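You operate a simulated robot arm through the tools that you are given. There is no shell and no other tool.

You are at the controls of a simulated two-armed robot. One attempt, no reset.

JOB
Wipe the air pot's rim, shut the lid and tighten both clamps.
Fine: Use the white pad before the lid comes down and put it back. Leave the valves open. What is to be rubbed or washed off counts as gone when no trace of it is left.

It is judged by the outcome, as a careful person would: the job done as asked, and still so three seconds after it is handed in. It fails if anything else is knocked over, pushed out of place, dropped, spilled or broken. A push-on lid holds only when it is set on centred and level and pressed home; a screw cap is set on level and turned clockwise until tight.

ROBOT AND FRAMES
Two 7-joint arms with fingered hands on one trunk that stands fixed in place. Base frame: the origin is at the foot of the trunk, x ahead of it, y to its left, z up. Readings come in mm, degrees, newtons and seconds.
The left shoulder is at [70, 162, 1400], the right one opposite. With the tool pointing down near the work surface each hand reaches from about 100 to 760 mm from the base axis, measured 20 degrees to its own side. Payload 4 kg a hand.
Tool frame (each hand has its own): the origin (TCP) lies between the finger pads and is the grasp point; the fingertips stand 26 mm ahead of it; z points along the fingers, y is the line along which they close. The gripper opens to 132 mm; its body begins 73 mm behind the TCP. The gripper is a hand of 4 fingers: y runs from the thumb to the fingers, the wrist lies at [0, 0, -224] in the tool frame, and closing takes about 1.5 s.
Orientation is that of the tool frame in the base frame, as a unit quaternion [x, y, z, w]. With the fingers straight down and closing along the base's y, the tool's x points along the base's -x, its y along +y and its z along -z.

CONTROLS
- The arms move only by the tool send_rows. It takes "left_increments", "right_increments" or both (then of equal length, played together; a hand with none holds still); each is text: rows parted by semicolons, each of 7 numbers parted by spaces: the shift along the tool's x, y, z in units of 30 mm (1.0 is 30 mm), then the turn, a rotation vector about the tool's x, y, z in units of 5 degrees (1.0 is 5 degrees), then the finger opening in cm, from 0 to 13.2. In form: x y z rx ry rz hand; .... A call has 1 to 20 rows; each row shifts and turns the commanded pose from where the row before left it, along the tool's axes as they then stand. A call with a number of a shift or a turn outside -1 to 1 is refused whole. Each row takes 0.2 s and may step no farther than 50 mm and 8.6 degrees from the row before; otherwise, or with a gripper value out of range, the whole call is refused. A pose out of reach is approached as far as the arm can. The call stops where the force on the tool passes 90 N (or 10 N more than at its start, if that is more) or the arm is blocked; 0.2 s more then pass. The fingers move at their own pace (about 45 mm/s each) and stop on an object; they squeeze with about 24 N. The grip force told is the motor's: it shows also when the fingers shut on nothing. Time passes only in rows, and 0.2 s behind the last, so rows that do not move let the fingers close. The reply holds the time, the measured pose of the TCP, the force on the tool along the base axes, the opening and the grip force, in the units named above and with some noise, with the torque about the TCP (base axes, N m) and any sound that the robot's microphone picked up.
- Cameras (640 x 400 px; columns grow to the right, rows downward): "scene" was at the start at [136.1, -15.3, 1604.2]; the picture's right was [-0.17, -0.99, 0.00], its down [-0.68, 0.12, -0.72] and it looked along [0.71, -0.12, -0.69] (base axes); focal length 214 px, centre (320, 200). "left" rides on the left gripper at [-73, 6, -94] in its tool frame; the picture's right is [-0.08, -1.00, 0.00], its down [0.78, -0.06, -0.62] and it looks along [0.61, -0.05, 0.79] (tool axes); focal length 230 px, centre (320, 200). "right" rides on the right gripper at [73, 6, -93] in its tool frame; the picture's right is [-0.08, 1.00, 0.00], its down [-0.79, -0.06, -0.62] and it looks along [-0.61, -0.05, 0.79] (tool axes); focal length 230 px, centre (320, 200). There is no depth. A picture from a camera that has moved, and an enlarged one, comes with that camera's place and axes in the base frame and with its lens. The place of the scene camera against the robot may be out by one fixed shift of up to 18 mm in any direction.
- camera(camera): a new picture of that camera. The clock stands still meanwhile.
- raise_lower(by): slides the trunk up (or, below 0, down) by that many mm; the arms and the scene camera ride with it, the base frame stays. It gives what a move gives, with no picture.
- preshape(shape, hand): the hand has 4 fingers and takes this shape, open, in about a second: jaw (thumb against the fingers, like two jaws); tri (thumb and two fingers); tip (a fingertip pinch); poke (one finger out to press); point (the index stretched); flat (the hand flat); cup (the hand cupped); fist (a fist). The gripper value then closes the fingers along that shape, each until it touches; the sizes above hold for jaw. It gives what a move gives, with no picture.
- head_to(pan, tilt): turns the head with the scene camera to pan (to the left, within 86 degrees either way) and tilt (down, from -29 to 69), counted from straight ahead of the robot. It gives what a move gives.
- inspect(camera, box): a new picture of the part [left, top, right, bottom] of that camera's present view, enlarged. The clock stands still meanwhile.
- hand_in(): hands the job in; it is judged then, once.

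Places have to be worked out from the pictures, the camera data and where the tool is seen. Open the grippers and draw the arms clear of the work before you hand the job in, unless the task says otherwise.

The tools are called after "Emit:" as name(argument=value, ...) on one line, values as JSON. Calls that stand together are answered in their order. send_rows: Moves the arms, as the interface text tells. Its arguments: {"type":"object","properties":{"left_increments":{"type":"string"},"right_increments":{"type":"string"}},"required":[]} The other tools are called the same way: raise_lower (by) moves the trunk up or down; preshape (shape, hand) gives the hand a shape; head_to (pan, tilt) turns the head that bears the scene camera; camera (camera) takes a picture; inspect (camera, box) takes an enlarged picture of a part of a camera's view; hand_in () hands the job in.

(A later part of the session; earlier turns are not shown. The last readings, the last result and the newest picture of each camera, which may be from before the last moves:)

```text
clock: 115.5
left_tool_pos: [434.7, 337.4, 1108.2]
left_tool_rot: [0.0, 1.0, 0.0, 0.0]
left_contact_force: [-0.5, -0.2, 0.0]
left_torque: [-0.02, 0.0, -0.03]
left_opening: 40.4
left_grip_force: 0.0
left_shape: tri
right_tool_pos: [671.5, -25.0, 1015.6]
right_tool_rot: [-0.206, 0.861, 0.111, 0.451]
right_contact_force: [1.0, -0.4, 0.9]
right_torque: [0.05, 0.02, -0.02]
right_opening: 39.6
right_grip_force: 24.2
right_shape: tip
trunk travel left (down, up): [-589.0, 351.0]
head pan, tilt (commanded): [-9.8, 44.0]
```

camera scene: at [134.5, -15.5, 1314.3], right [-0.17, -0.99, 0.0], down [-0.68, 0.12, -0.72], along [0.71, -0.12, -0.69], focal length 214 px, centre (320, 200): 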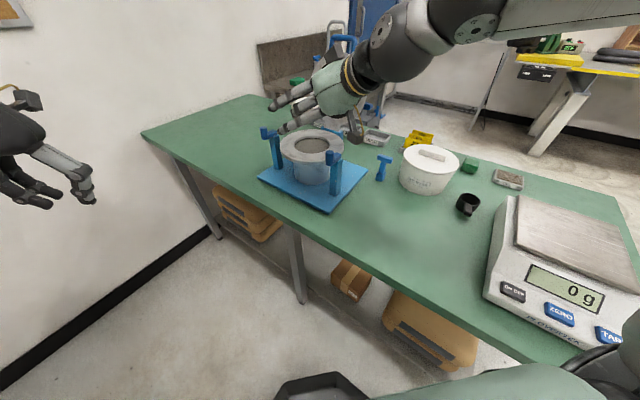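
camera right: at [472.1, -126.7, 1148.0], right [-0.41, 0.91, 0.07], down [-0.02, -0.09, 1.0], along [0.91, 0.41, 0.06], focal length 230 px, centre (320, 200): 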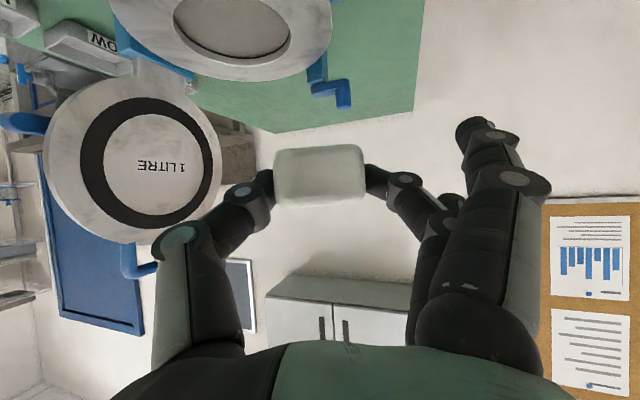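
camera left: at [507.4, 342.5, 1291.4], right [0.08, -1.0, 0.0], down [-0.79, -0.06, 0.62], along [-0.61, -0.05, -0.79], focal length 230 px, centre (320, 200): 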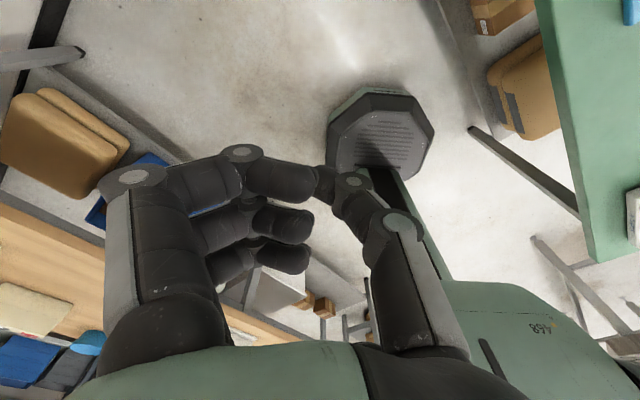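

Touching lightly at (671, -25). I'll press in 3 mm and rub in several directions.

Emit:
send_rows(right_increments="0.045 0 0.031 0 0 0 1; 0.045 0 0.031 0 0 0 1; 0.1455 -0.082 -0.2077 0 0 0 1; 0.1455 -0.082 -0.2077 0 0 0 1; -0.1455 0.082 0.2077 0 0 0 1; -0.1455 0.082 0.2077 0 0 0 1; 0.1455 -0.082 -0.2077 0 0 0 1; 0.1455 -0.082 -0.2077 0 0 0 1; 0 0.2 0 0 0 0 1; 0 0.2 0 0 0 0 1; -0.153 0 0.218 0 0 0 1; 0.153 0 -0.218 0 0 0 1; -0.153 0 0.218 0 0 0 1; 0 -0.2 0 0 0 0 1; 0 -0.2 0 0 0 0 1; 0 0 0 0 0 0 1")

```text
clock: 118.9
left_tool_pos: [431.9, 336.9, 1108.6]
left_tool_rot: [0.0, 1.0, -0.001, 0.002]
left_contact_force: [0.0, -0.4, 0.5]
left_torque: [0.02, 0.04, -0.03]
left_opening: 40.6
left_grip_force: 0.1
left_shape: tri
right_tool_pos: [664.4, -32.2, 1012.2]
right_tool_rot: [-0.207, 0.861, 0.112, 0.451]
right_contact_force: [-10.8, 3.5, 15.0]
right_torque: [0.26, 0.01, 0.16]
right_opening: 41.6
right_grip_force: 24.3
right_shape: tip
trunk travel left (down, up): [-589.0, 351.0]
head pan, tilt (commanded): [-9.8, 44.0]
```

The force rose to 15 N with some sideways load, so I'll lift straight off and check the pad's hold and the rim.

Emit:
send_rows(right_increments="-0.2 0 -0.14 0 0 0 1; -0.7 0 -0.49 0 0 0 1; -0.7 0 -0.49 0 0 0 1; -0.7 0 -0.49 0 0 0 1; 0 0 -0.9 0 0 0 1; 0 0 -0.9 0 0 0 1; 0 0 -0.9 0 0 0 1; 0 0 -0.9 0 0 0 1")

Emit:
camera(camera="right")

Emit:
inspect(camera="right", box=[150, 0, 350, 110])

Emit:
inspect(camera="scene", box=[278, 135, 318, 165])

```text
clock: 120.7
left_tool_pos: [432.7, 336.4, 1108.6]
left_tool_rot: [0.0, 1.0, 0.001, 0.002]
left_contact_force: [-1.3, 0.0, -0.2]
left_torque: [0.02, -0.02, 0.01]
left_opening: 40.4
left_grip_force: 0.1
left_shape: tri
right_tool_pos: [586.8, -76.6, 1158.4]
right_tool_rot: [-0.207, 0.861, 0.111, 0.451]
right_contact_force: [-1.1, 1.7, -0.1]
right_torque: [-0.02, 0.0, 0.01]
right_opening: 41.0
right_grip_force: 24.1
right_shape: tip
trunk travel left (down, up): [-589.0, 351.0]
head pan, tilt (commanded): [-9.8, 44.0]
```

```text
taken
camera right: at [479.3, -126.1, 1151.3], right [-0.41, 0.91, 0.07], down [-0.02, -0.09, 1.0], along [0.91, 0.41, 0.06], focal length 230 px, centre (320, 200)
```

right: 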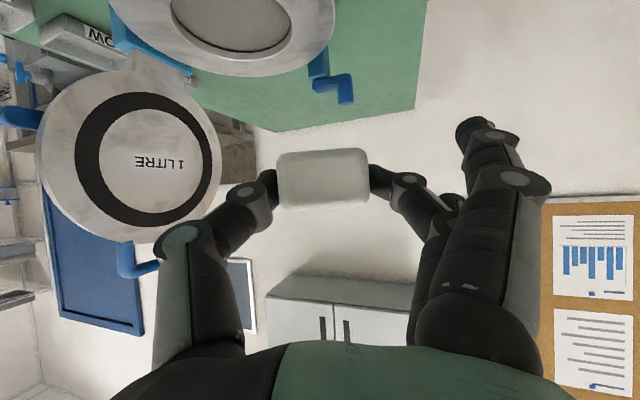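

```text
3.20 times, centred on (250, 55) of right
camera zoom: at [479.3, -126.1, 1151.3], right [-0.41, 0.91, 0.07], down [-0.02, -0.09, 1.0], along [0.91, 0.41, 0.06], focal length 736 px, centre (544, 664)
```

zoom: 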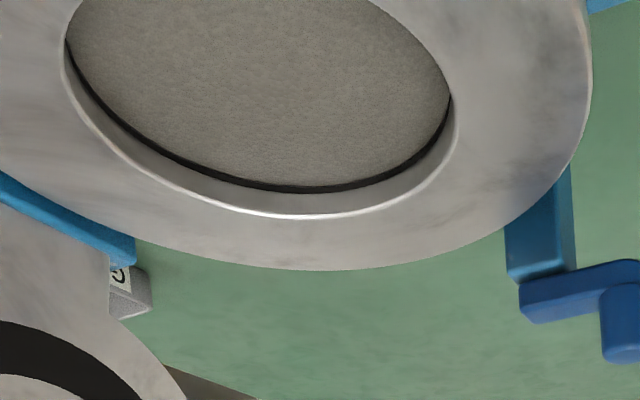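

```text
13.33 times, centred on (298, 150) of scene
camera zoom: at [134.3, -15.5, 1314.3], right [-0.17, -0.99, 0.0], down [-0.68, 0.12, -0.72], along [0.71, -0.12, -0.69], focal length 2860 px, centre (613, 867)
```

zoom: 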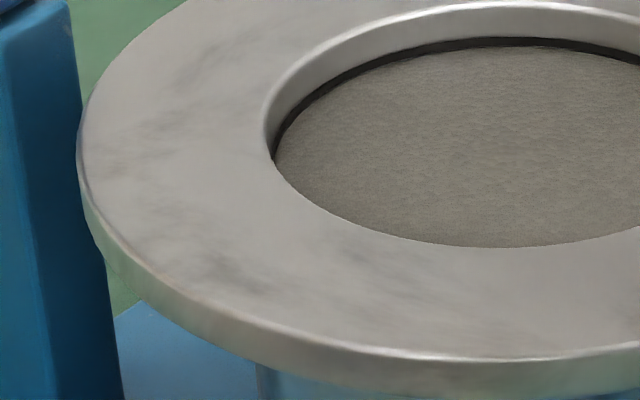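

The stipple is gone, and the remaining grey mottling is unchanged between passes, so it's the metal's own finish like elsewhere on the rim. Now I'll take the pad back to its place.

Emit:
send_rows(right_increments="0 0 0 0 1 0 1; 0 0 0 -0.68 0 -0.57 1; 0 0 0 -0.68 0 -0.57 1; 0 0 0 -0.68 0 -0.57 1; 0.894 -0.127 -0.156 0 0 0 1; 0.894 -0.127 -0.156 0 0 0 1; 0.894 -0.127 -0.156 0 0 0 1; 0.894 -0.127 -0.156 0 0 0 1; 0.894 -0.127 -0.156 0 0 0 1; 0.894 -0.127 -0.156 0 0 0 1; 0.894 -0.127 -0.156 0 0 0 1; 0.894 -0.127 -0.156 0 0 0 1; 0.894 -0.127 -0.156 0 0 0 1; 0 0 0 0 0 0 1")

Emit:
camera(camera="right")

```text
clock: 123.7
left_tool_pos: [435.3, 337.4, 1107.1]
left_tool_rot: [0.0, 1.0, 0.0, 0.0]
left_contact_force: [-0.1, 0.3, -0.2]
left_torque: [-0.02, -0.01, -0.01]
left_opening: 40.5
left_grip_force: 0.1
left_shape: tri
right_tool_pos: [467.0, -218.4, 999.0]
right_tool_rot: [-0.312, 0.85, 0.149, 0.398]
right_contact_force: [0.1, 1.4, -0.4]
right_torque: [-0.03, 0.0, 0.0]
right_opening: 41.0
right_grip_force: 23.8
right_shape: tip
trunk travel left (down, up): [-589.0, 351.0]
head pan, tilt (commanded): [-9.8, 44.0]
```

```text
taken
camera right: at [373.4, -292.0, 1003.2], right [-0.61, 0.79, 0.06], down [0.06, -0.03, 1.0], along [0.79, 0.61, -0.03], focal length 230 px, centre (320, 200)
```

right: 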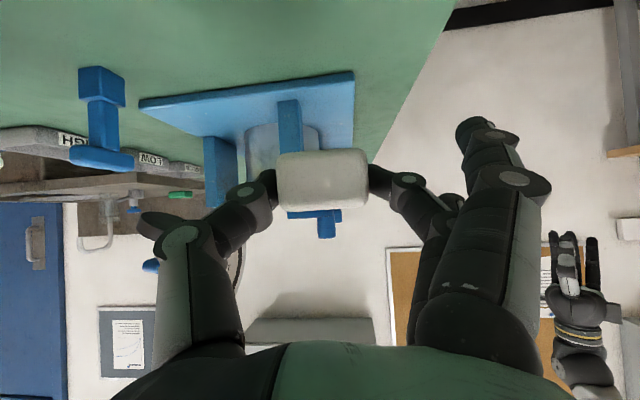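

I'll lower the pad to just above the table at its place.

Emit:
send_rows(right_increments="0.7 -0.03 0.54 0 0 0 1; 0.7 -0.03 0.54 0 0 0 1; 0.7 -0.03 0.54 0 0 0 1; 0.62 -0.03 0.47 0 0 0 1; 0 0 0 0 0 0 1")

Emit:
inspect(camera="right", box=[180, 90, 460, 260])

Emit:
inspect(camera="scene", box=[310, 150, 430, 250])

```text
clock: 124.9
left_tool_pos: [435.5, 336.4, 1107.8]
left_tool_rot: [0.0, 1.0, 0.0, 0.001]
left_contact_force: [0.2, 0.2, -0.6]
left_torque: [0.01, 0.01, 0.02]
left_opening: 40.4
left_grip_force: 0.1
left_shape: tri
right_tool_pos: [465.4, -228.1, 894.2]
right_tool_rot: [-0.312, 0.849, 0.149, 0.4]
right_contact_force: [0.4, -0.1, -0.1]
right_torque: [0.03, -0.01, -0.04]
right_opening: 40.8
right_grip_force: 24.1
right_shape: tip
trunk travel left (down, up): [-589.0, 351.0]
head pan, tilt (commanded): [-9.8, 44.0]
```

```text
2.29 times, centred on (320, 175) of right
camera zoom: at [372.6, -301.1, 897.4], right [-0.61, 0.79, 0.06], down [0.06, -0.03, 1.0], along [0.79, 0.61, -0.03], focal length 526 px, centre (320, 257)
```

zoom: 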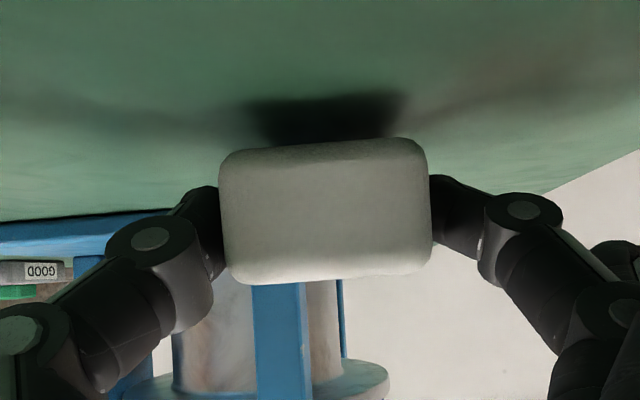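

```text
4.00 times, centred on (370, 200) of scene
camera zoom: at [136.1, -15.3, 1314.1], right [-0.17, -0.99, 0.0], down [-0.68, 0.12, -0.72], along [0.71, -0.12, -0.69], focal length 858 px, centre (120, 200)
```

zoom: 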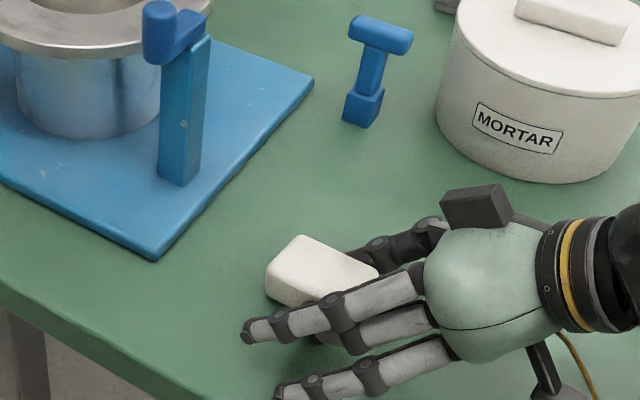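

The pad is a few millimetres above the table. I'll correct 4 mm sideways, set it down gently and open the pinch.

Emit:
send_rows(right_increments="0.034 0.094 0.168 0 0 0 1; 0.026 0 0.021 0 0 0 1; 0.026 0 0.021 0 0 0 1; 0 0 0 0 0 0 1; 0 0 0 0 0 0 4.5; 0 0 0 0 0 0 6; 0 0 0 0 0 0 9; 0 0 0 0 0 0 13.2; 0 0 0 0 0 0 13.2; 0 0 0 0 0 0 13.2; 0 0 0 0 0 0 13.2; 0 0 0 0 0 0 13.2")

Emit:
inspect(camera="right", box=[180, 90, 460, 260])

```text
clock: 127.5
left_tool_pos: [435.1, 337.5, 1107.8]
left_tool_rot: [0.0, 1.0, 0.0, 0.0]
left_contact_force: [-0.3, 0.5, 0.1]
left_torque: [0.04, 0.03, -0.01]
left_opening: 40.5
left_grip_force: 0.0
left_shape: tri
right_tool_pos: [466.4, -223.4, 889.0]
right_tool_rot: [-0.312, 0.849, 0.148, 0.399]
right_contact_force: [1.1, -0.1, 0.0]
right_torque: [0.04, 0.0, 0.03]
right_opening: 132.0
right_grip_force: 0.2
right_shape: tip
trunk travel left (down, up): [-589.0, 351.0]
head pan, tilt (commanded): [-9.8, 44.0]
```

```text
2.29 times, centred on (320, 175) of right
camera zoom: at [373.6, -296.4, 893.3], right [-0.61, 0.79, 0.06], down [0.06, -0.03, 1.0], along [0.79, 0.61, -0.03], focal length 526 px, centre (320, 257)
```

zoom: 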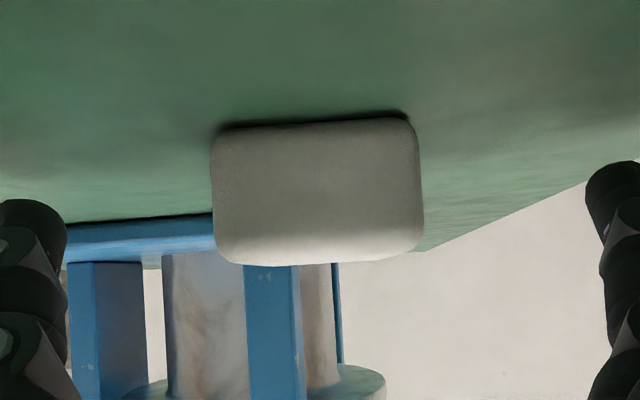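

The pad is back in place, flat on the table. I'll withdraw the fingers along their length, rise, and check the pad's position.

Emit:
send_rows(right_increments="0 0 -0.9 0 0 0 13.2; 0 0 -0.9 0 0 0 13.2; 0 0 -0.9 0 0 0 13.2; 0 0 -0.9 0 0 0 13.2; -0.64 0 -0.535 0 0 0 13.2; -0.64 0 -0.535 0 0 0 13.2; -0.64 0 -0.535 0 0 0 13.2; -0.64 0 -0.535 0 0 0 13.2")

Emit:
preshape(hand="right", shape="jaw")

Emit:
raise_lower(by=90)

Emit:
camera(camera="scene")

Emit:
inspect(camera="scene", box=[300, 60, 400, 160])

```text
clock: 129.3
left_tool_pos: [433.7, 335.9, 1107.8]
left_tool_rot: [-0.001, 1.0, 0.0, 0.0]
left_contact_force: [0.1, -0.4, -0.4]
left_torque: [0.03, -0.01, -0.02]
left_opening: 40.5
left_grip_force: 0.0
left_shape: tri
right_tool_pos: [450.0, -235.7, 914.1]
right_tool_rot: [-0.312, 0.85, 0.149, 0.398]
right_contact_force: [-0.7, 0.4, 0.1]
right_torque: [0.02, -0.02, -0.03]
right_opening: 131.8
right_grip_force: 0.0
right_shape: tip
right hand out of reach, approached as far as the arm can: row 2, 3, 4, 5, 6, 7, 8
trunk travel left (down, up): [-589.0, 351.0]
head pan, tilt (commanded): [-9.8, 44.0]
```

```text
clock: 130.2
left_tool_pos: [434.5, 336.5, 1109.4]
left_tool_rot: [0.0, 1.0, -0.001, 0.001]
left_contact_force: [-0.9, 0.0, -0.1]
left_torque: [-0.03, -0.01, 0.02]
left_opening: 40.5
left_grip_force: 0.1
left_shape: tri
right_tool_pos: [450.6, -234.4, 913.5]
right_tool_rot: [-0.312, 0.849, 0.149, 0.399]
right_contact_force: [0.6, 0.3, 0.2]
right_torque: [-0.02, 0.0, -0.01]
right_opening: 131.9
right_grip_force: 0.0
right_shape: jaw
trunk travel left (down, up): [-589.0, 351.0]
head pan, tilt (commanded): [-9.8, 44.0]
```

```text
clock: 131.4
left_tool_pos: [433.6, 336.5, 1198.4]
left_tool_rot: [0.0, 1.0, 0.0, 0.0]
left_contact_force: [1.2, -0.3, 0.3]
left_torque: [0.03, -0.01, -0.02]
left_opening: 40.6
left_grip_force: 0.0
left_shape: tri
right_tool_pos: [449.8, -235.3, 1003.1]
right_tool_rot: [-0.311, 0.85, 0.148, 0.399]
right_contact_force: [0.0, 0.8, -0.6]
right_torque: [-0.02, -0.01, 0.03]
right_opening: 131.8
right_grip_force: 0.1
right_shape: jaw
trunk travel left (down, up): [-679.0, 261.0]
head pan, tilt (commanded): [-9.8, 44.0]
```

```text
taken
camera scene: at [136.3, -15.3, 1404.1], right [-0.17, -0.99, 0.0], down [-0.68, 0.12, -0.72], along [0.71, -0.12, -0.69], focal length 214 px, centre (320, 200)
```

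scene: 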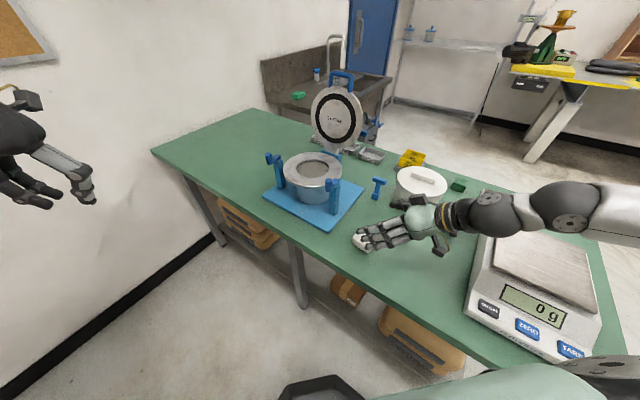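

```text
4.00 times, centred on (350, 110) of scene
camera zoom: at [136.3, -15.3, 1404.1], right [-0.17, -0.99, 0.0], down [-0.68, 0.12, -0.72], along [0.71, -0.12, -0.69], focal length 858 px, centre (200, 560)
```

zoom: 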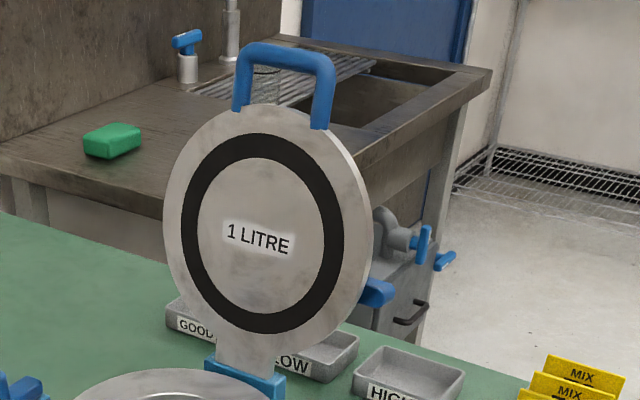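

The hand only backed off partway (arm folded), but it's above the pad now. I'll swing it up and out to the right and point it level along 45° azimuth, lined up with the lid's handle bar.

Emit:
send_rows(right_increments="-0.529 -0.599 -0.322 0 0 0 13.2; -0.529 -0.599 -0.322 0 0 0 13.2; -0.529 -0.599 -0.322 0 0 0 13.2; -0.529 -0.599 -0.322 0 0 0 13.2; -0.529 -0.599 -0.322 0 0 0 13.2; -0.529 -0.599 -0.322 0 0 0 13.2; -0.529 -0.599 -0.322 0 0 0 13.2; -0.529 -0.599 -0.322 0 0 0 13.2; -0.609 -0.39 0.142 0 -1 0 13.2; -0.594 -0.39 0.195 0 -1 0 13.2; -0.575 -0.39 0.246 0 -1 0 13.2; -0.551 -0.39 0.295 0 -1 0 13.2; -0.523 -0.39 0.342 0 -1 0 13.2; -0.492 -0.39 0.386 0 -1 0 13.2; -0.456 -0.39 0.427 0 -1 0 13.2; -0.417 -0.39 0.466 0 -1 0 13.2; 0 0 0 -0.94 0 0 13.2; 0 0 0 0 0 0 13.2")

Emit:
camera(camera="right")

Emit:
camera(camera="scene")

Emit:
inspect(camera="scene", box=[320, 180, 420, 260])

```text
clock: 135.2
left_tool_pos: [433.4, 336.7, 1198.9]
left_tool_rot: [0.0, 1.0, 0.001, 0.002]
left_contact_force: [-1.7, -0.2, -0.8]
left_torque: [-0.04, 0.01, 0.01]
left_opening: 40.8
left_grip_force: 0.1
left_shape: tri
right_tool_pos: [712.4, -324.2, 1239.5]
right_tool_rot: [-0.269, 0.651, 0.274, 0.655]
right_contact_force: [0.5, 0.7, 0.3]
right_torque: [-0.04, 0.01, -0.02]
right_opening: 131.7
right_grip_force: 0.0
right_shape: jaw
trunk travel left (down, up): [-679.0, 261.0]
head pan, tilt (commanded): [-9.8, 44.0]
```

```text
taken
camera right: at [642.3, -386.5, 1166.6], right [-0.71, 0.7, 0.08], down [-0.39, -0.49, 0.78], along [0.59, 0.52, 0.62], focal length 230 px, centre (320, 200)
```

right: 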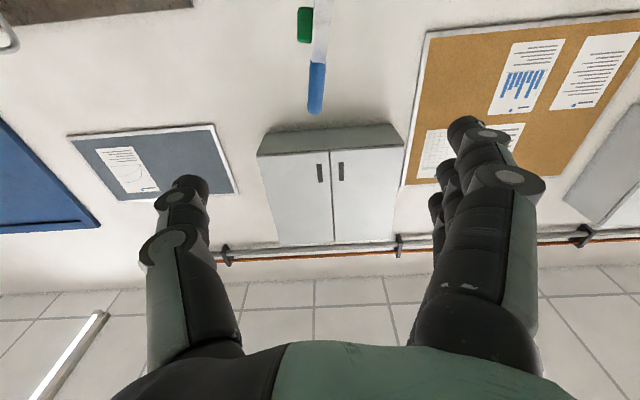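

```text
taken
camera scene: at [135.8, -15.3, 1404.2], right [-0.17, -0.99, 0.0], down [-0.68, 0.12, -0.72], along [0.71, -0.12, -0.69], focal length 214 px, centre (320, 200)
```

scene: 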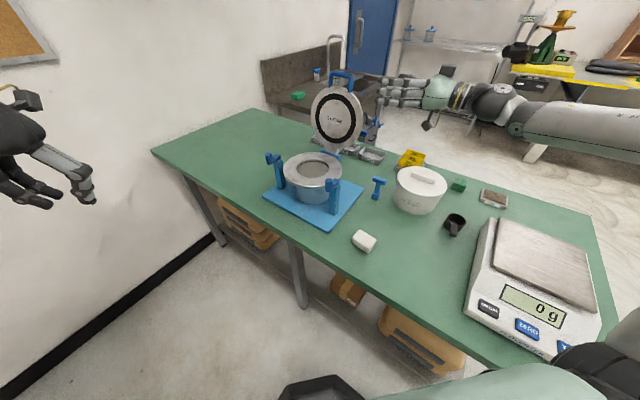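

```text
5.00 times, centred on (370, 220) of scene
camera zoom: at [135.8, -15.3, 1404.2], right [-0.17, -0.99, 0.0], down [-0.68, 0.12, -0.72], along [0.71, -0.12, -0.69], focal length 1072 px, centre (70, 100)
```

zoom: 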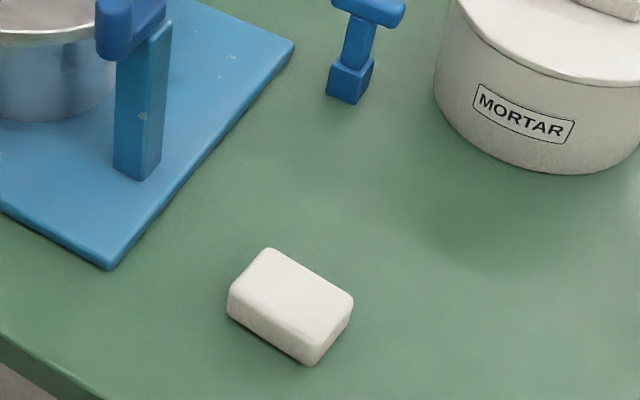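

The pad sits at (481, -211), its original place. In the wrist view the lid appears edge-on with its blue handle; I'll enlarge it to line up the hand with the bar.

Emit:
inspect(camera="right", box=[270, 0, 370, 130])

Emit:
inspect(camera="scene", box=[300, 55, 450, 150])

```text
3.08 times, centred on (320, 65) of right
camera zoom: at [642.3, -386.5, 1166.6], right [-0.71, 0.7, 0.08], down [-0.39, -0.49, 0.78], along [0.59, 0.52, 0.62], focal length 708 px, centre (320, 615)
```

zoom: 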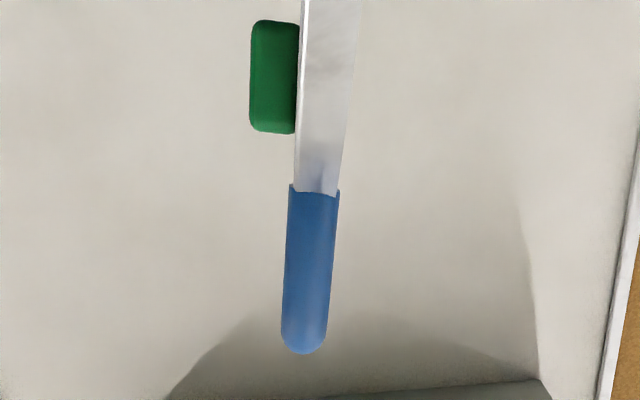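

```text
4.21 times, centred on (375, 102) of scene
camera zoom: at [135.8, -15.3, 1404.2], right [-0.17, -0.99, 0.0], down [-0.68, 0.12, -0.72], along [0.71, -0.12, -0.69], focal length 903 px, centre (88, 610)
```

zoom: 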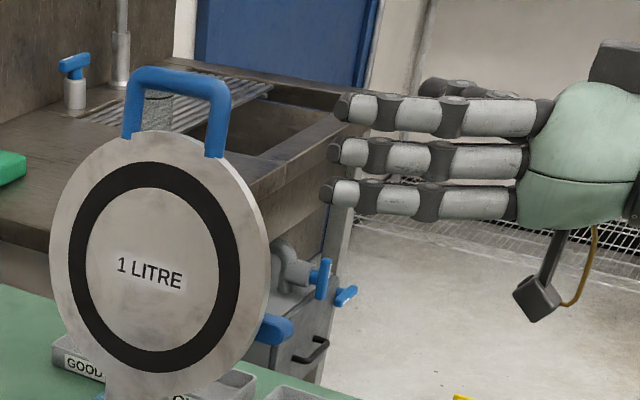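

Both bearings meet: the handle's right bend is at (816, -228, 1235), and the bar runs 75 mm along 45° azimuth to (869, -175), leaning back about 10°. I'll roll the hand to match, then slide forward along the bar with the jaws open on both sides.

Emit:
send_rows(right_increments="0 0 0 0 0 0.7 13.2; 0 0 0 0 0 0.7 13.2; 0.217 -0.2 0 0 0 0.7 13.2; 0 0 0.75 0 0 0 13.2; 0 0 0.75 0 0 0 13.2; 0 0 0.75 0 0 0 13.2; 0 0 0.75 0 0 0 13.2; 0 0 0 0 0 0 13.2")

Emit:
camera(camera="right")

Emit:
inspect(camera="scene", box=[300, 55, 420, 150])

```text
clock: 137.0
left_tool_pos: [433.4, 335.9, 1198.2]
left_tool_rot: [0.0, 1.0, 0.0, 0.001]
left_contact_force: [0.1, -0.2, 0.8]
left_torque: [0.02, -0.02, 0.01]
left_opening: 40.8
left_grip_force: 0.1
left_shape: tri
right_tool_pos: [780.5, -266.5, 1234.3]
right_tool_rot: [-0.209, 0.673, 0.332, 0.627]
right_contact_force: [-0.6, 0.2, 0.3]
right_torque: [0.0, -0.02, 0.01]
right_opening: 132.1
right_grip_force: 0.1
right_shape: jaw
trunk travel left (down, up): [-679.0, 261.0]
head pan, tilt (commanded): [-9.8, 44.0]
```

```text
taken
camera right: at [701.7, -318.9, 1164.7], right [-0.69, 0.68, 0.26], down [-0.29, -0.59, 0.76], along [0.67, 0.44, 0.6], focal length 230 px, centre (320, 200)
```

right: 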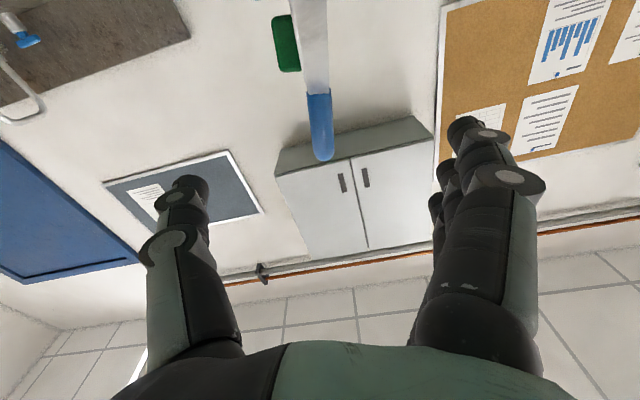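

```text
4.21 times, centred on (360, 102) of scene
camera zoom: at [135.5, -15.9, 1404.2], right [-0.17, -0.99, 0.0], down [-0.68, 0.12, -0.72], along [0.71, -0.12, -0.69], focal length 903 px, centre (152, 610)
```

zoom: 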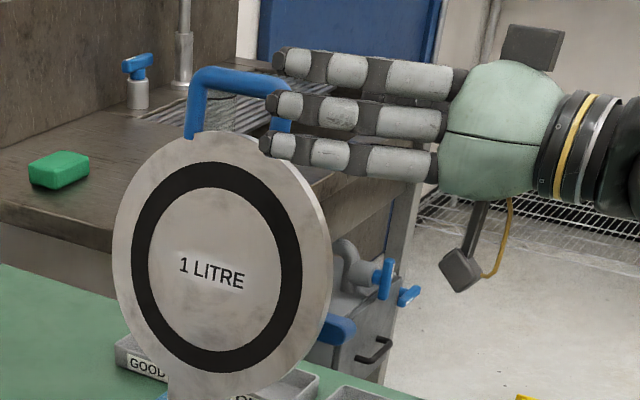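

The bar lies on the hand's centreline but about 6–8 mm lower than the thumb line. I'll lower slightly and slide forward the last 50 mm.

Emit:
send_rows(right_increments="0.22 0 0 0 0 0 13.2; 0 0 0.57 0 0 0 13.2; 0 0 0.57 0 0 0 13.2; 0 0 0.57 0 0 0 13.2; 0 0 0 0 0 0 13.2")

Emit:
camera(camera="right")

Emit:
inspect(camera="scene", box=[300, 55, 420, 150])

```text
clock: 138.2
left_tool_pos: [434.7, 336.1, 1198.4]
left_tool_rot: [0.0, 1.0, 0.0, 0.001]
left_contact_force: [0.5, -0.5, 0.0]
left_torque: [-0.03, -0.02, -0.03]
left_opening: 40.6
left_grip_force: 0.0
left_shape: tri
right_tool_pos: [814.7, -229.0, 1227.1]
right_tool_rot: [-0.209, 0.673, 0.332, 0.627]
right_contact_force: [0.3, 0.2, -0.3]
right_torque: [0.01, -0.02, -0.03]
right_opening: 131.9
right_grip_force: 0.1
right_shape: jaw
trunk travel left (down, up): [-679.0, 261.0]
head pan, tilt (commanded): [-9.8, 44.0]
```

```text
taken
camera right: at [736.6, -282.1, 1156.8], right [-0.69, 0.68, 0.26], down [-0.29, -0.59, 0.76], along [0.67, 0.44, 0.6], focal length 230 px, centre (320, 200)
```

right: 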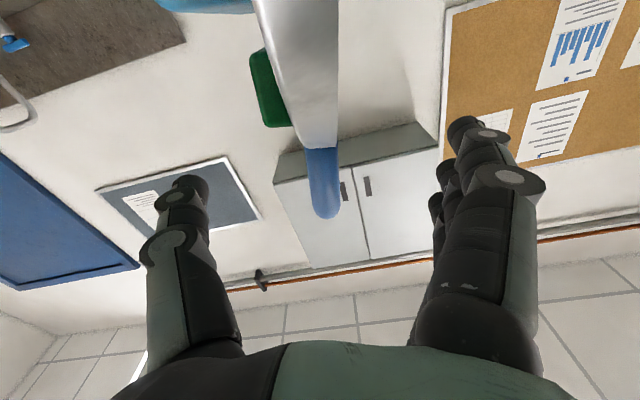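

```text
4.21 times, centred on (360, 102) of scene
camera zoom: at [135.8, -15.7, 1404.2], right [-0.17, -0.99, 0.0], down [-0.68, 0.12, -0.72], along [0.71, -0.12, -0.69], focal length 903 px, centre (152, 610)
```

zoom: 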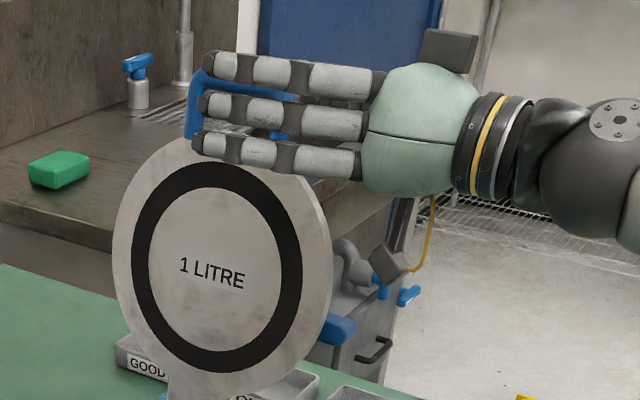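

The handle bend is right at the grasp point, between thumb and middle finger. I'll close the jaws on it.

Emit:
send_rows(right_increments="0 0 0 0 0 0 8; 0 0 0 0 0 0 5; 0 0 0 0 0 0 3; 0 0 0 0 0 0 1; 0 0 0 0 0 0 0.5; 0 0 0 0 0 0 0.5; 0 0 0 0 0 0 0.5; 0 0 0 0 0 0 0.5; 0 0 0 0 0 0 0.5; 0 0 0 0 0 0 0.5")

Emit:
camera(camera="right")

Emit:
inspect(camera="scene", box=[300, 55, 420, 150])

```text
clock: 140.4
left_tool_pos: [434.1, 337.2, 1198.2]
left_tool_rot: [0.001, 1.0, 0.0, 0.001]
left_contact_force: [0.3, 0.2, -0.1]
left_torque: [0.01, 0.01, 0.02]
left_opening: 40.2
left_grip_force: 0.0
left_shape: tri
right_tool_pos: [814.4, -228.4, 1227.6]
right_tool_rot: [-0.209, 0.673, 0.333, 0.627]
right_contact_force: [-3.5, 1.5, -0.3]
right_torque: [0.04, 0.08, 0.12]
right_opening: 6.2
right_grip_force: 0.0
right_shape: jaw
trunk travel left (down, up): [-679.0, 261.0]
head pan, tilt (commanded): [-9.8, 44.0]
```

```text
taken
camera right: at [736.1, -281.1, 1157.2], right [-0.69, 0.68, 0.26], down [-0.29, -0.59, 0.76], along [0.67, 0.44, 0.6], focal length 230 px, centre (320, 200)
```

right: 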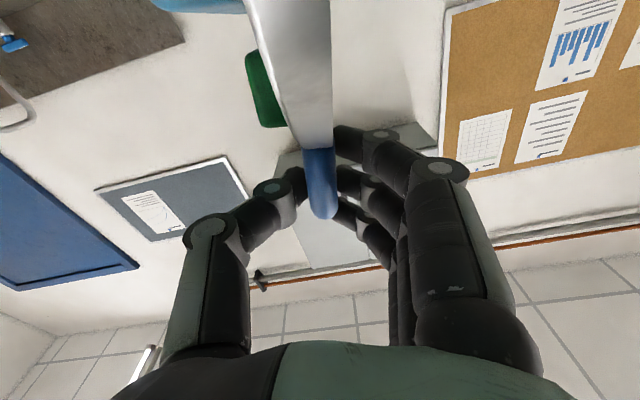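

```text
4.21 times, centred on (360, 102) of scene
camera zoom: at [135.4, -14.8, 1404.2], right [-0.17, -0.99, 0.0], down [-0.68, 0.12, -0.72], along [0.71, -0.12, -0.69], focal length 903 px, centre (152, 610)
```

zoom: 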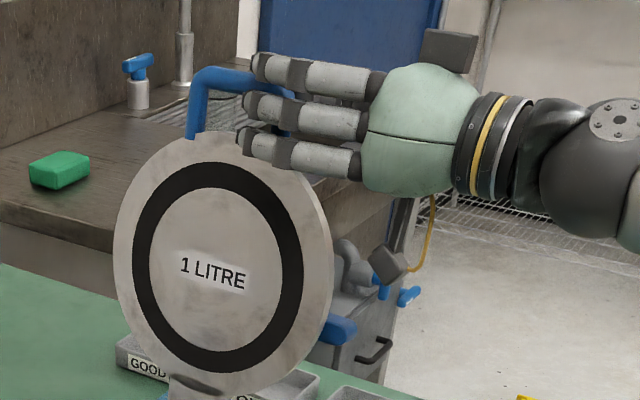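

The reply shows the fingers nearly shut with no squeeze force, so I need a closer look at whether the bar is really between them.

Emit:
inspect(camera="right", box=[220, 110, 440, 260])

Emit:
inspect(camera="scene", box=[330, 60, 380, 100])

```text
2.67 times, centred on (330, 185) of right
camera zoom: at [736.1, -281.1, 1157.2], right [-0.69, 0.68, 0.26], down [-0.29, -0.59, 0.76], along [0.67, 0.44, 0.6], focal length 614 px, centre (293, 240)
```

zoom: 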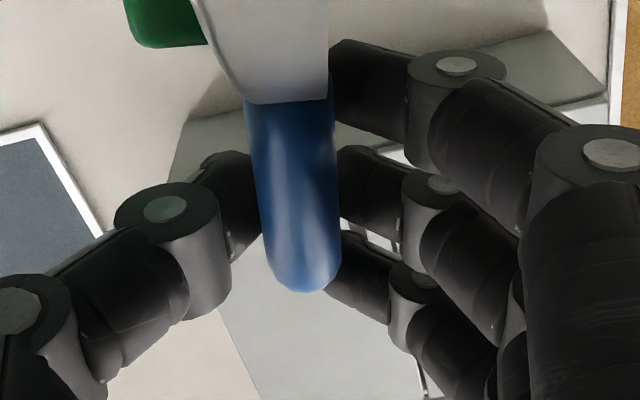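

```text
10.00 times, centred on (355, 80) of scene
camera zoom: at [135.4, -14.8, 1404.2], right [-0.17, -0.99, 0.0], down [-0.68, 0.12, -0.72], along [0.71, -0.12, -0.69], focal length 2145 px, centre (-30, 1400)
```

zoom: 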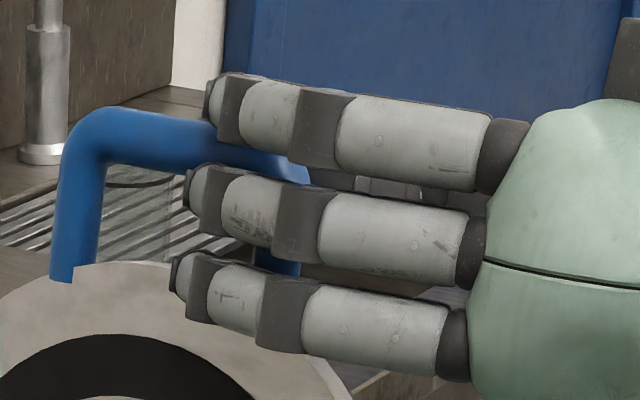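

The bar is actually riding about 9 mm above the thumb–middle line, so they closed beneath it. I'll open a little, move up 9 mm along the lid and close again.

Emit:
send_rows(right_increments="0 0 0 0 0 0 3; 0 0 0 0 0 0 5; 0 0 0 0 0 0 6; 0 0 0 0 0 0 6; -0.15 0 0 0 0 0 6; -0.15 0 0 0 0 0 6; 0 0 0 0 0 0 6; 0 0 0 0 0 0 3; 0 0 0 0 0 0 1; 0 0 0 0 0 0 0.3; 0 0 0 0 0 0 0.3; 0 0 0 0 0 0 0.3; 0 0 0 0 0 0 0.3; 0 0 0 0 0 0 0.3")

Emit:
inspect(camera="right", box=[220, 110, 440, 260])

Emit:
inspect(camera="scene", box=[330, 60, 380, 100])

```text
clock: 143.4
left_tool_pos: [435.4, 336.4, 1198.8]
left_tool_rot: [0.0, 1.0, 0.001, 0.0]
left_contact_force: [-0.1, -0.3, -0.6]
left_torque: [-0.04, 0.02, 0.02]
left_opening: 40.7
left_grip_force: 0.1
left_shape: tri
right_tool_pos: [817.6, -229.5, 1236.9]
right_tool_rot: [-0.207, 0.674, 0.331, 0.628]
right_contact_force: [3.6, 0.5, 1.5]
right_torque: [0.16, 0.09, -0.08]
right_opening: 0.1
right_grip_force: 23.6
right_shape: jaw
trunk travel left (down, up): [-679.0, 261.0]
head pan, tilt (commanded): [-9.8, 44.0]
```

```text
2.67 times, centred on (330, 185) of right
camera zoom: at [738.9, -282.1, 1165.6], right [-0.68, 0.68, 0.26], down [-0.29, -0.59, 0.76], along [0.67, 0.44, 0.6], focal length 614 px, centre (293, 240)
```

zoom: 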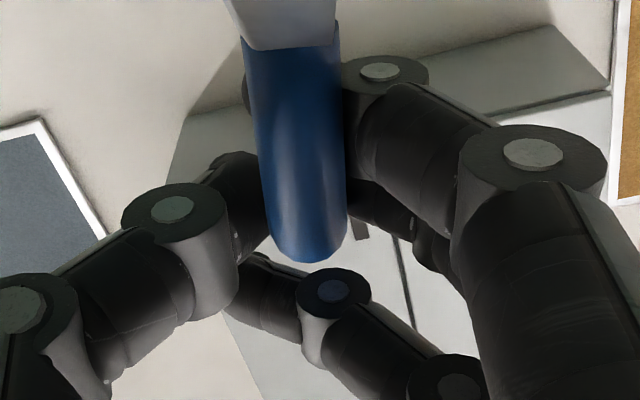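

```text
10.00 times, centred on (355, 80) of scene
camera zoom: at [136.8, -15.1, 1404.1], right [-0.17, -0.99, 0.0], down [-0.69, 0.12, -0.72], along [0.71, -0.12, -0.7], focal length 2145 px, centre (-30, 1400)
```

zoom: 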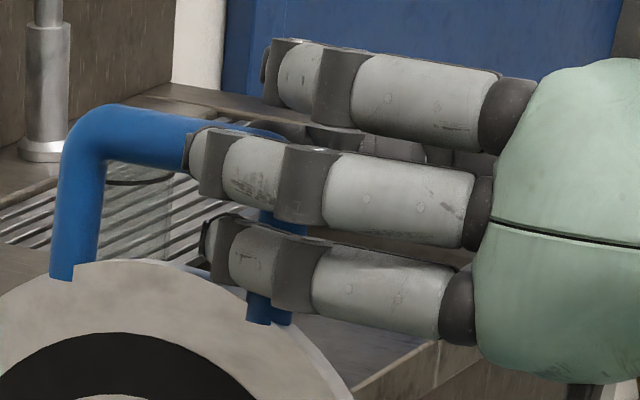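

Now the hand really holds it: ring over the top, index through the gap, thumb behind, 24 N. I'll swing the lid along its arc about the hinge near (805, -176, 995), 20° at first, watching the forces.

Emit:
send_rows(right_increments="0.031 0.717 0 0 0 -1 0.3; 0.031 0.717 0 0 0 -1 0.3; 0.031 0.717 0 0 0 -1 0.3; 0.031 0.717 0 0 0 -1 0.3; 0 0 0 0 0 0 0.3")

Emit:
camera(camera="scene")

Emit:
camera(camera="right")

```text
clock: 144.6
left_tool_pos: [435.8, 335.4, 1198.6]
left_tool_rot: [-0.001, 1.0, 0.001, 0.0]
left_contact_force: [-0.3, 0.3, 0.2]
left_torque: [-0.02, 0.03, 0.01]
left_opening: 40.4
left_grip_force: 0.0
left_shape: tri
right_tool_pos: [755.1, -168.5, 1238.3]
right_tool_rot: [-0.322, 0.627, 0.218, 0.675]
right_contact_force: [-1.2, -0.2, -1.6]
right_torque: [0.17, 0.08, -0.01]
right_opening: 0.3
right_grip_force: 23.9
right_shape: jaw
trunk travel left (down, up): [-679.0, 261.0]
head pan, tilt (commanded): [-9.8, 44.0]
```

```text
taken
camera scene: at [136.2, -15.9, 1404.1], right [-0.17, -0.99, 0.0], down [-0.68, 0.12, -0.72], along [0.71, -0.12, -0.69], focal length 214 px, centre (320, 200)
```

scene: 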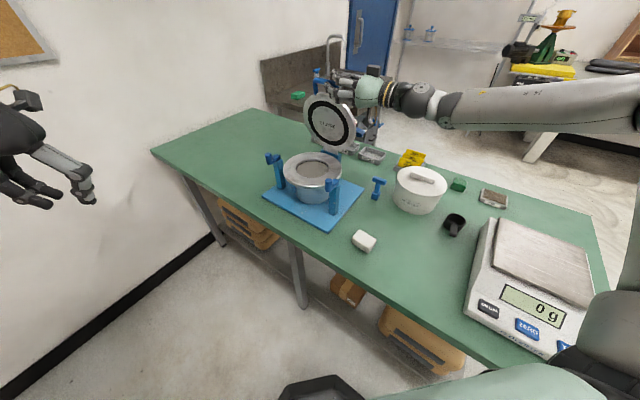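

```text
taken
camera right: at [695.2, -237.9, 1164.3], right [-0.71, 0.7, -0.08], down [-0.49, -0.39, 0.78], along [0.52, 0.59, 0.62], focal length 230 px, centre (320, 200)
```

right: 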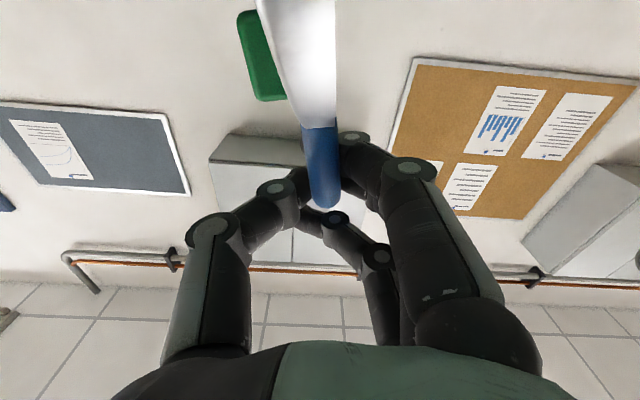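

The lid follows smoothly with tiny forces and is past vertical. I'll continue another 25°.

Emit:
send_rows(right_increments="0.031 0.717 0 0 0 -1 0.3; 0.031 0.717 0 0 0 -1 0.3; 0.031 0.717 0 0 0 -1 0.3; 0.031 0.717 0 0 0 -1 0.3; 0.031 0.717 0 0 0 -1 0.3; 0 0 0 0 0 0 0.3")

Emit:
camera(camera="scene")

```text
clock: 146.0
left_tool_pos: [433.8, 337.3, 1198.0]
left_tool_rot: [0.0, 1.0, 0.0, 0.0]
left_contact_force: [0.9, 0.8, -0.8]
left_torque: [0.02, 0.01, 0.0]
left_opening: 40.4
left_grip_force: 0.2
left_shape: tri
right_tool_pos: [686.3, -97.6, 1197.1]
right_tool_rot: [-0.45, 0.542, 0.067, 0.706]
right_contact_force: [-1.7, 2.6, -2.3]
right_torque: [0.16, 0.1, 0.02]
right_opening: 0.0
right_grip_force: 23.8
right_shape: jaw
trunk travel left (down, up): [-679.0, 261.0]
head pan, tilt (commanded): [-9.8, 44.0]
```

```text
taken
camera scene: at [136.6, -15.0, 1404.1], right [-0.17, -0.99, 0.0], down [-0.68, 0.12, -0.72], along [0.71, -0.12, -0.69], focal length 214 px, centre (320, 200)
```

scene: 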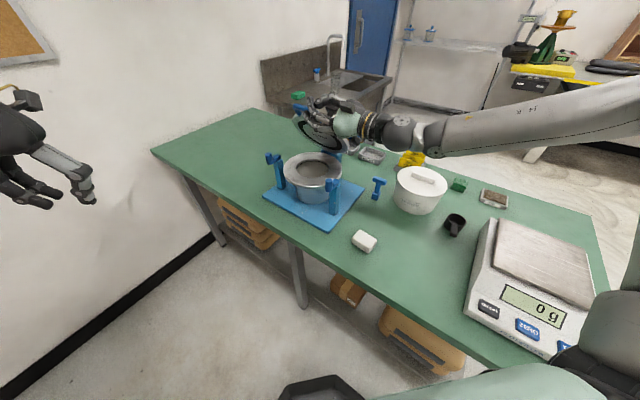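

Forces stay under 3 N at about 35° past vertical, so the lid is light. I'll continue 30° more, which keeps the hand and its camera above the right clamp.

Emit:
send_rows(right_increments="0.031 0.714 0 0 0 -1 0.3; 0.031 0.714 0 0 0 -1 0.3; 0.031 0.714 0 0 0 -1 0.3; 0.031 0.714 0 0 0 -1 0.3; 0.031 0.714 0 0 0 -1 0.3; 0.031 0.714 0 0 0 -1 0.3; 0 0 0 0 0 0 0.3")

Emit:
camera(camera="scene")

Emit:
camera(camera="right")

Emit:
inspect(camera="scene", box=[250, 90, 390, 200])

```text
clock: 147.6
left_tool_pos: [435.8, 336.7, 1197.4]
left_tool_rot: [-0.001, 1.0, 0.0, 0.0]
left_contact_force: [-0.7, -0.9, -0.1]
left_torque: [0.02, 0.0, 0.02]
left_opening: 40.7
left_grip_force: 0.1
left_shape: tri
right_tool_pos: [627.4, -39.7, 1101.5]
right_tool_rot: [-0.576, 0.407, -0.118, 0.699]
right_contact_force: [-2.9, 2.6, -4.6]
right_torque: [0.11, 0.17, 0.11]
right_opening: 0.1
right_grip_force: 24.0
right_shape: jaw
trunk travel left (down, up): [-679.0, 261.0]
head pan, tilt (commanded): [-9.8, 44.0]
```

```text
taken
camera scene: at [136.7, -14.8, 1404.1], right [-0.17, -0.99, 0.0], down [-0.69, 0.12, -0.72], along [0.71, -0.12, -0.7], focal length 214 px, centre (320, 200)
```

scene: 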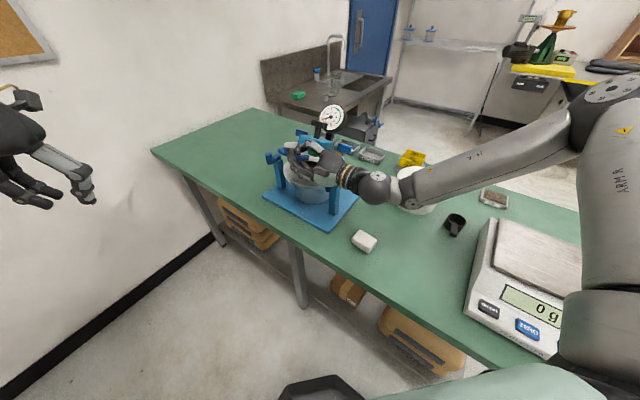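

```text
taken
camera right: at [608.2, -150.9, 1064.1], right [-0.35, 0.36, -0.87], down [-0.92, 0.04, 0.39], along [0.18, 0.93, 0.31], focal length 230 px, centre (320, 200)
```

right: 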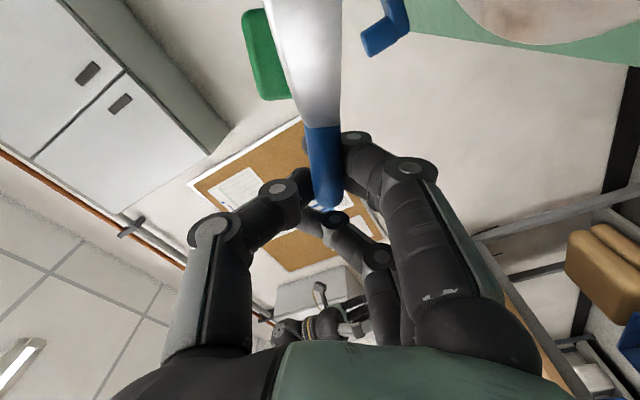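

```text
3.64 times, centred on (320, 145) of scene
camera zoom: at [136.7, -14.8, 1404.1], right [-0.17, -0.99, 0.0], down [-0.69, 0.12, -0.72], along [0.71, -0.12, -0.7], focal length 780 px, centre (320, 400)
```

zoom: 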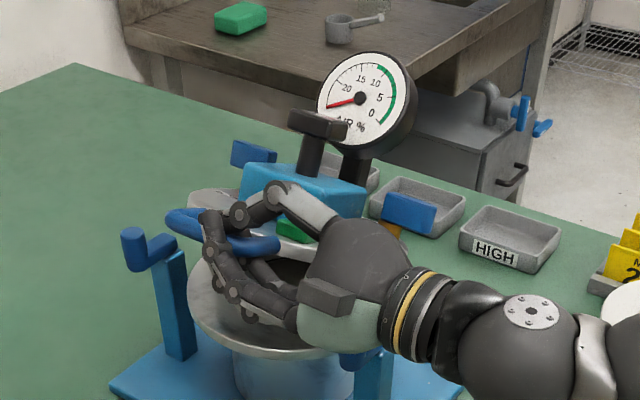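

The lid is now 26° from closed and I can see its top side: gauge, pump and two blue valve levers. I'll open the fingers gradually so the handle sinks with the lower fingers beneath it.

Emit:
send_rows(right_increments="0 0 0 0 0 0 1; 0 0 0 0 0 0 2; 0 0 0 0 0 0 3; 0 0 0 0 0 0 4; 0 0 0 0 0 0 4; 0 0 0 0 0 0 4")

Emit:
inspect(camera="scene", box=[250, 90, 390, 200])

Emit:
camera(camera="right")

```text
clock: 149.0
left_tool_pos: [434.5, 335.9, 1199.8]
left_tool_rot: [0.0, 1.0, -0.001, 0.0]
left_contact_force: [0.4, 0.1, -0.4]
left_torque: [0.02, -0.01, -0.03]
left_opening: 40.7
left_grip_force: 0.1
left_shape: tri
right_tool_pos: [627.5, -39.9, 1100.3]
right_tool_rot: [-0.575, 0.407, -0.118, 0.7]
right_contact_force: [-1.9, -2.1, -5.6]
right_torque: [-0.15, 0.07, 0.01]
right_opening: 42.1
right_grip_force: 0.2
right_shape: jaw
trunk travel left (down, up): [-679.0, 261.0]
head pan, tilt (commanded): [-9.8, 44.0]
```

```text
3.64 times, centred on (320, 145) of scene
camera zoom: at [136.5, -15.6, 1404.1], right [-0.17, -0.99, 0.0], down [-0.68, 0.12, -0.72], along [0.71, -0.12, -0.69], focal length 780 px, centre (320, 400)
```

zoom: 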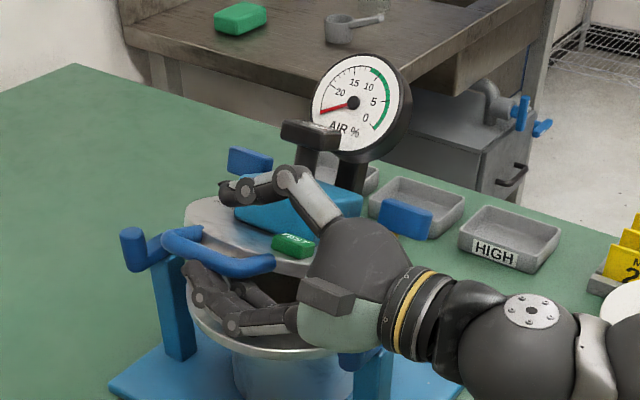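

```text
taken
camera right: at [608.3, -151.8, 1064.3], right [-0.35, 0.36, -0.86], down [-0.92, 0.04, 0.39], along [0.18, 0.93, 0.31], focal length 230 px, centre (320, 200)
```

right: 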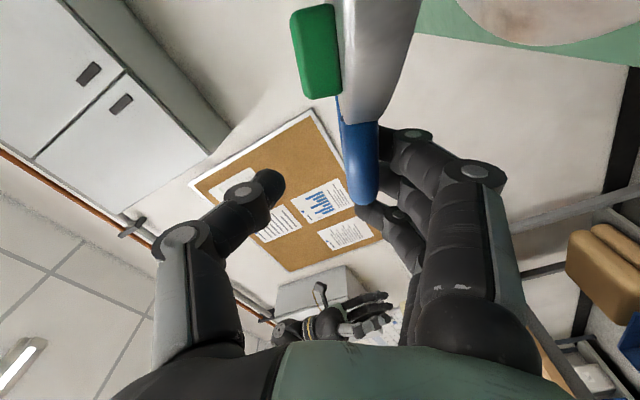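

It works: the lid has sunk and rests on the lower fingers. I'll keep opening slowly to lower it further.

Emit:
send_rows(right_increments="0 0 0 0 0 0 5; 0 0 0 0 0 0 6; 0 0 0 0 0 0 7; 0 0 0 0 0 0 8; 0 0 0 0 0 0 9; 0 0 0 0 0 0 10; 0 0 0 0 0 0 11; 0 0 0 0 0 0 12; 0 0 0 0 0 0 13.2; 0 0 0 0 0 0 13.2")

Emit:
inspect(camera="scene", box=[250, 90, 390, 200])

Emit:
camera(camera="right")

```text
clock: 151.2
left_tool_pos: [436.0, 336.7, 1197.5]
left_tool_rot: [0.0, 1.0, 0.0, 0.0]
left_contact_force: [-0.5, 1.4, 0.7]
left_torque: [0.01, 0.0, 0.02]
left_opening: 40.3
left_grip_force: 0.0
left_shape: tri
right_tool_pos: [627.8, -39.9, 1101.7]
right_tool_rot: [-0.575, 0.407, -0.119, 0.699]
right_contact_force: [-1.3, -1.3, -6.4]
right_torque: [-0.17, -0.06, 0.01]
right_opening: 132.0
right_grip_force: 0.1
right_shape: jaw
trunk travel left (down, up): [-679.0, 261.0]
head pan, tilt (commanded): [-9.8, 44.0]
```

```text
3.64 times, centred on (320, 145) of scene
camera zoom: at [136.9, -15.7, 1404.0], right [-0.17, -0.99, 0.0], down [-0.69, 0.12, -0.72], along [0.71, -0.12, -0.7], focal length 780 px, centre (320, 400)
```

zoom: 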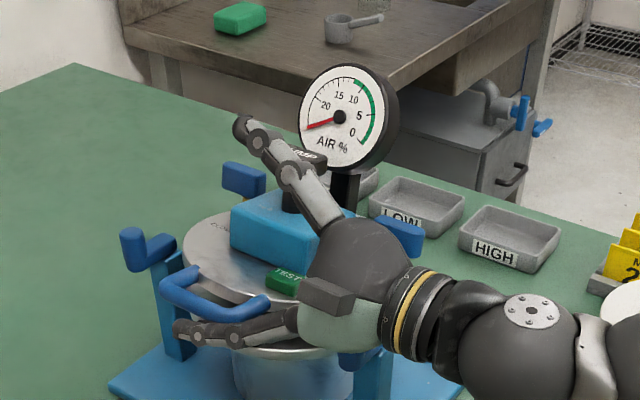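

```text
taken
camera right: at [608.5, -152.0, 1064.1], right [-0.35, 0.36, -0.86], down [-0.92, 0.04, 0.39], along [0.18, 0.93, 0.31], focal length 230 px, centre (320, 200)
```

right: 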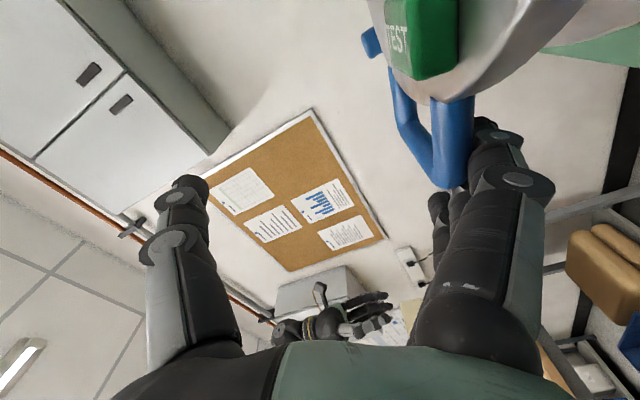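

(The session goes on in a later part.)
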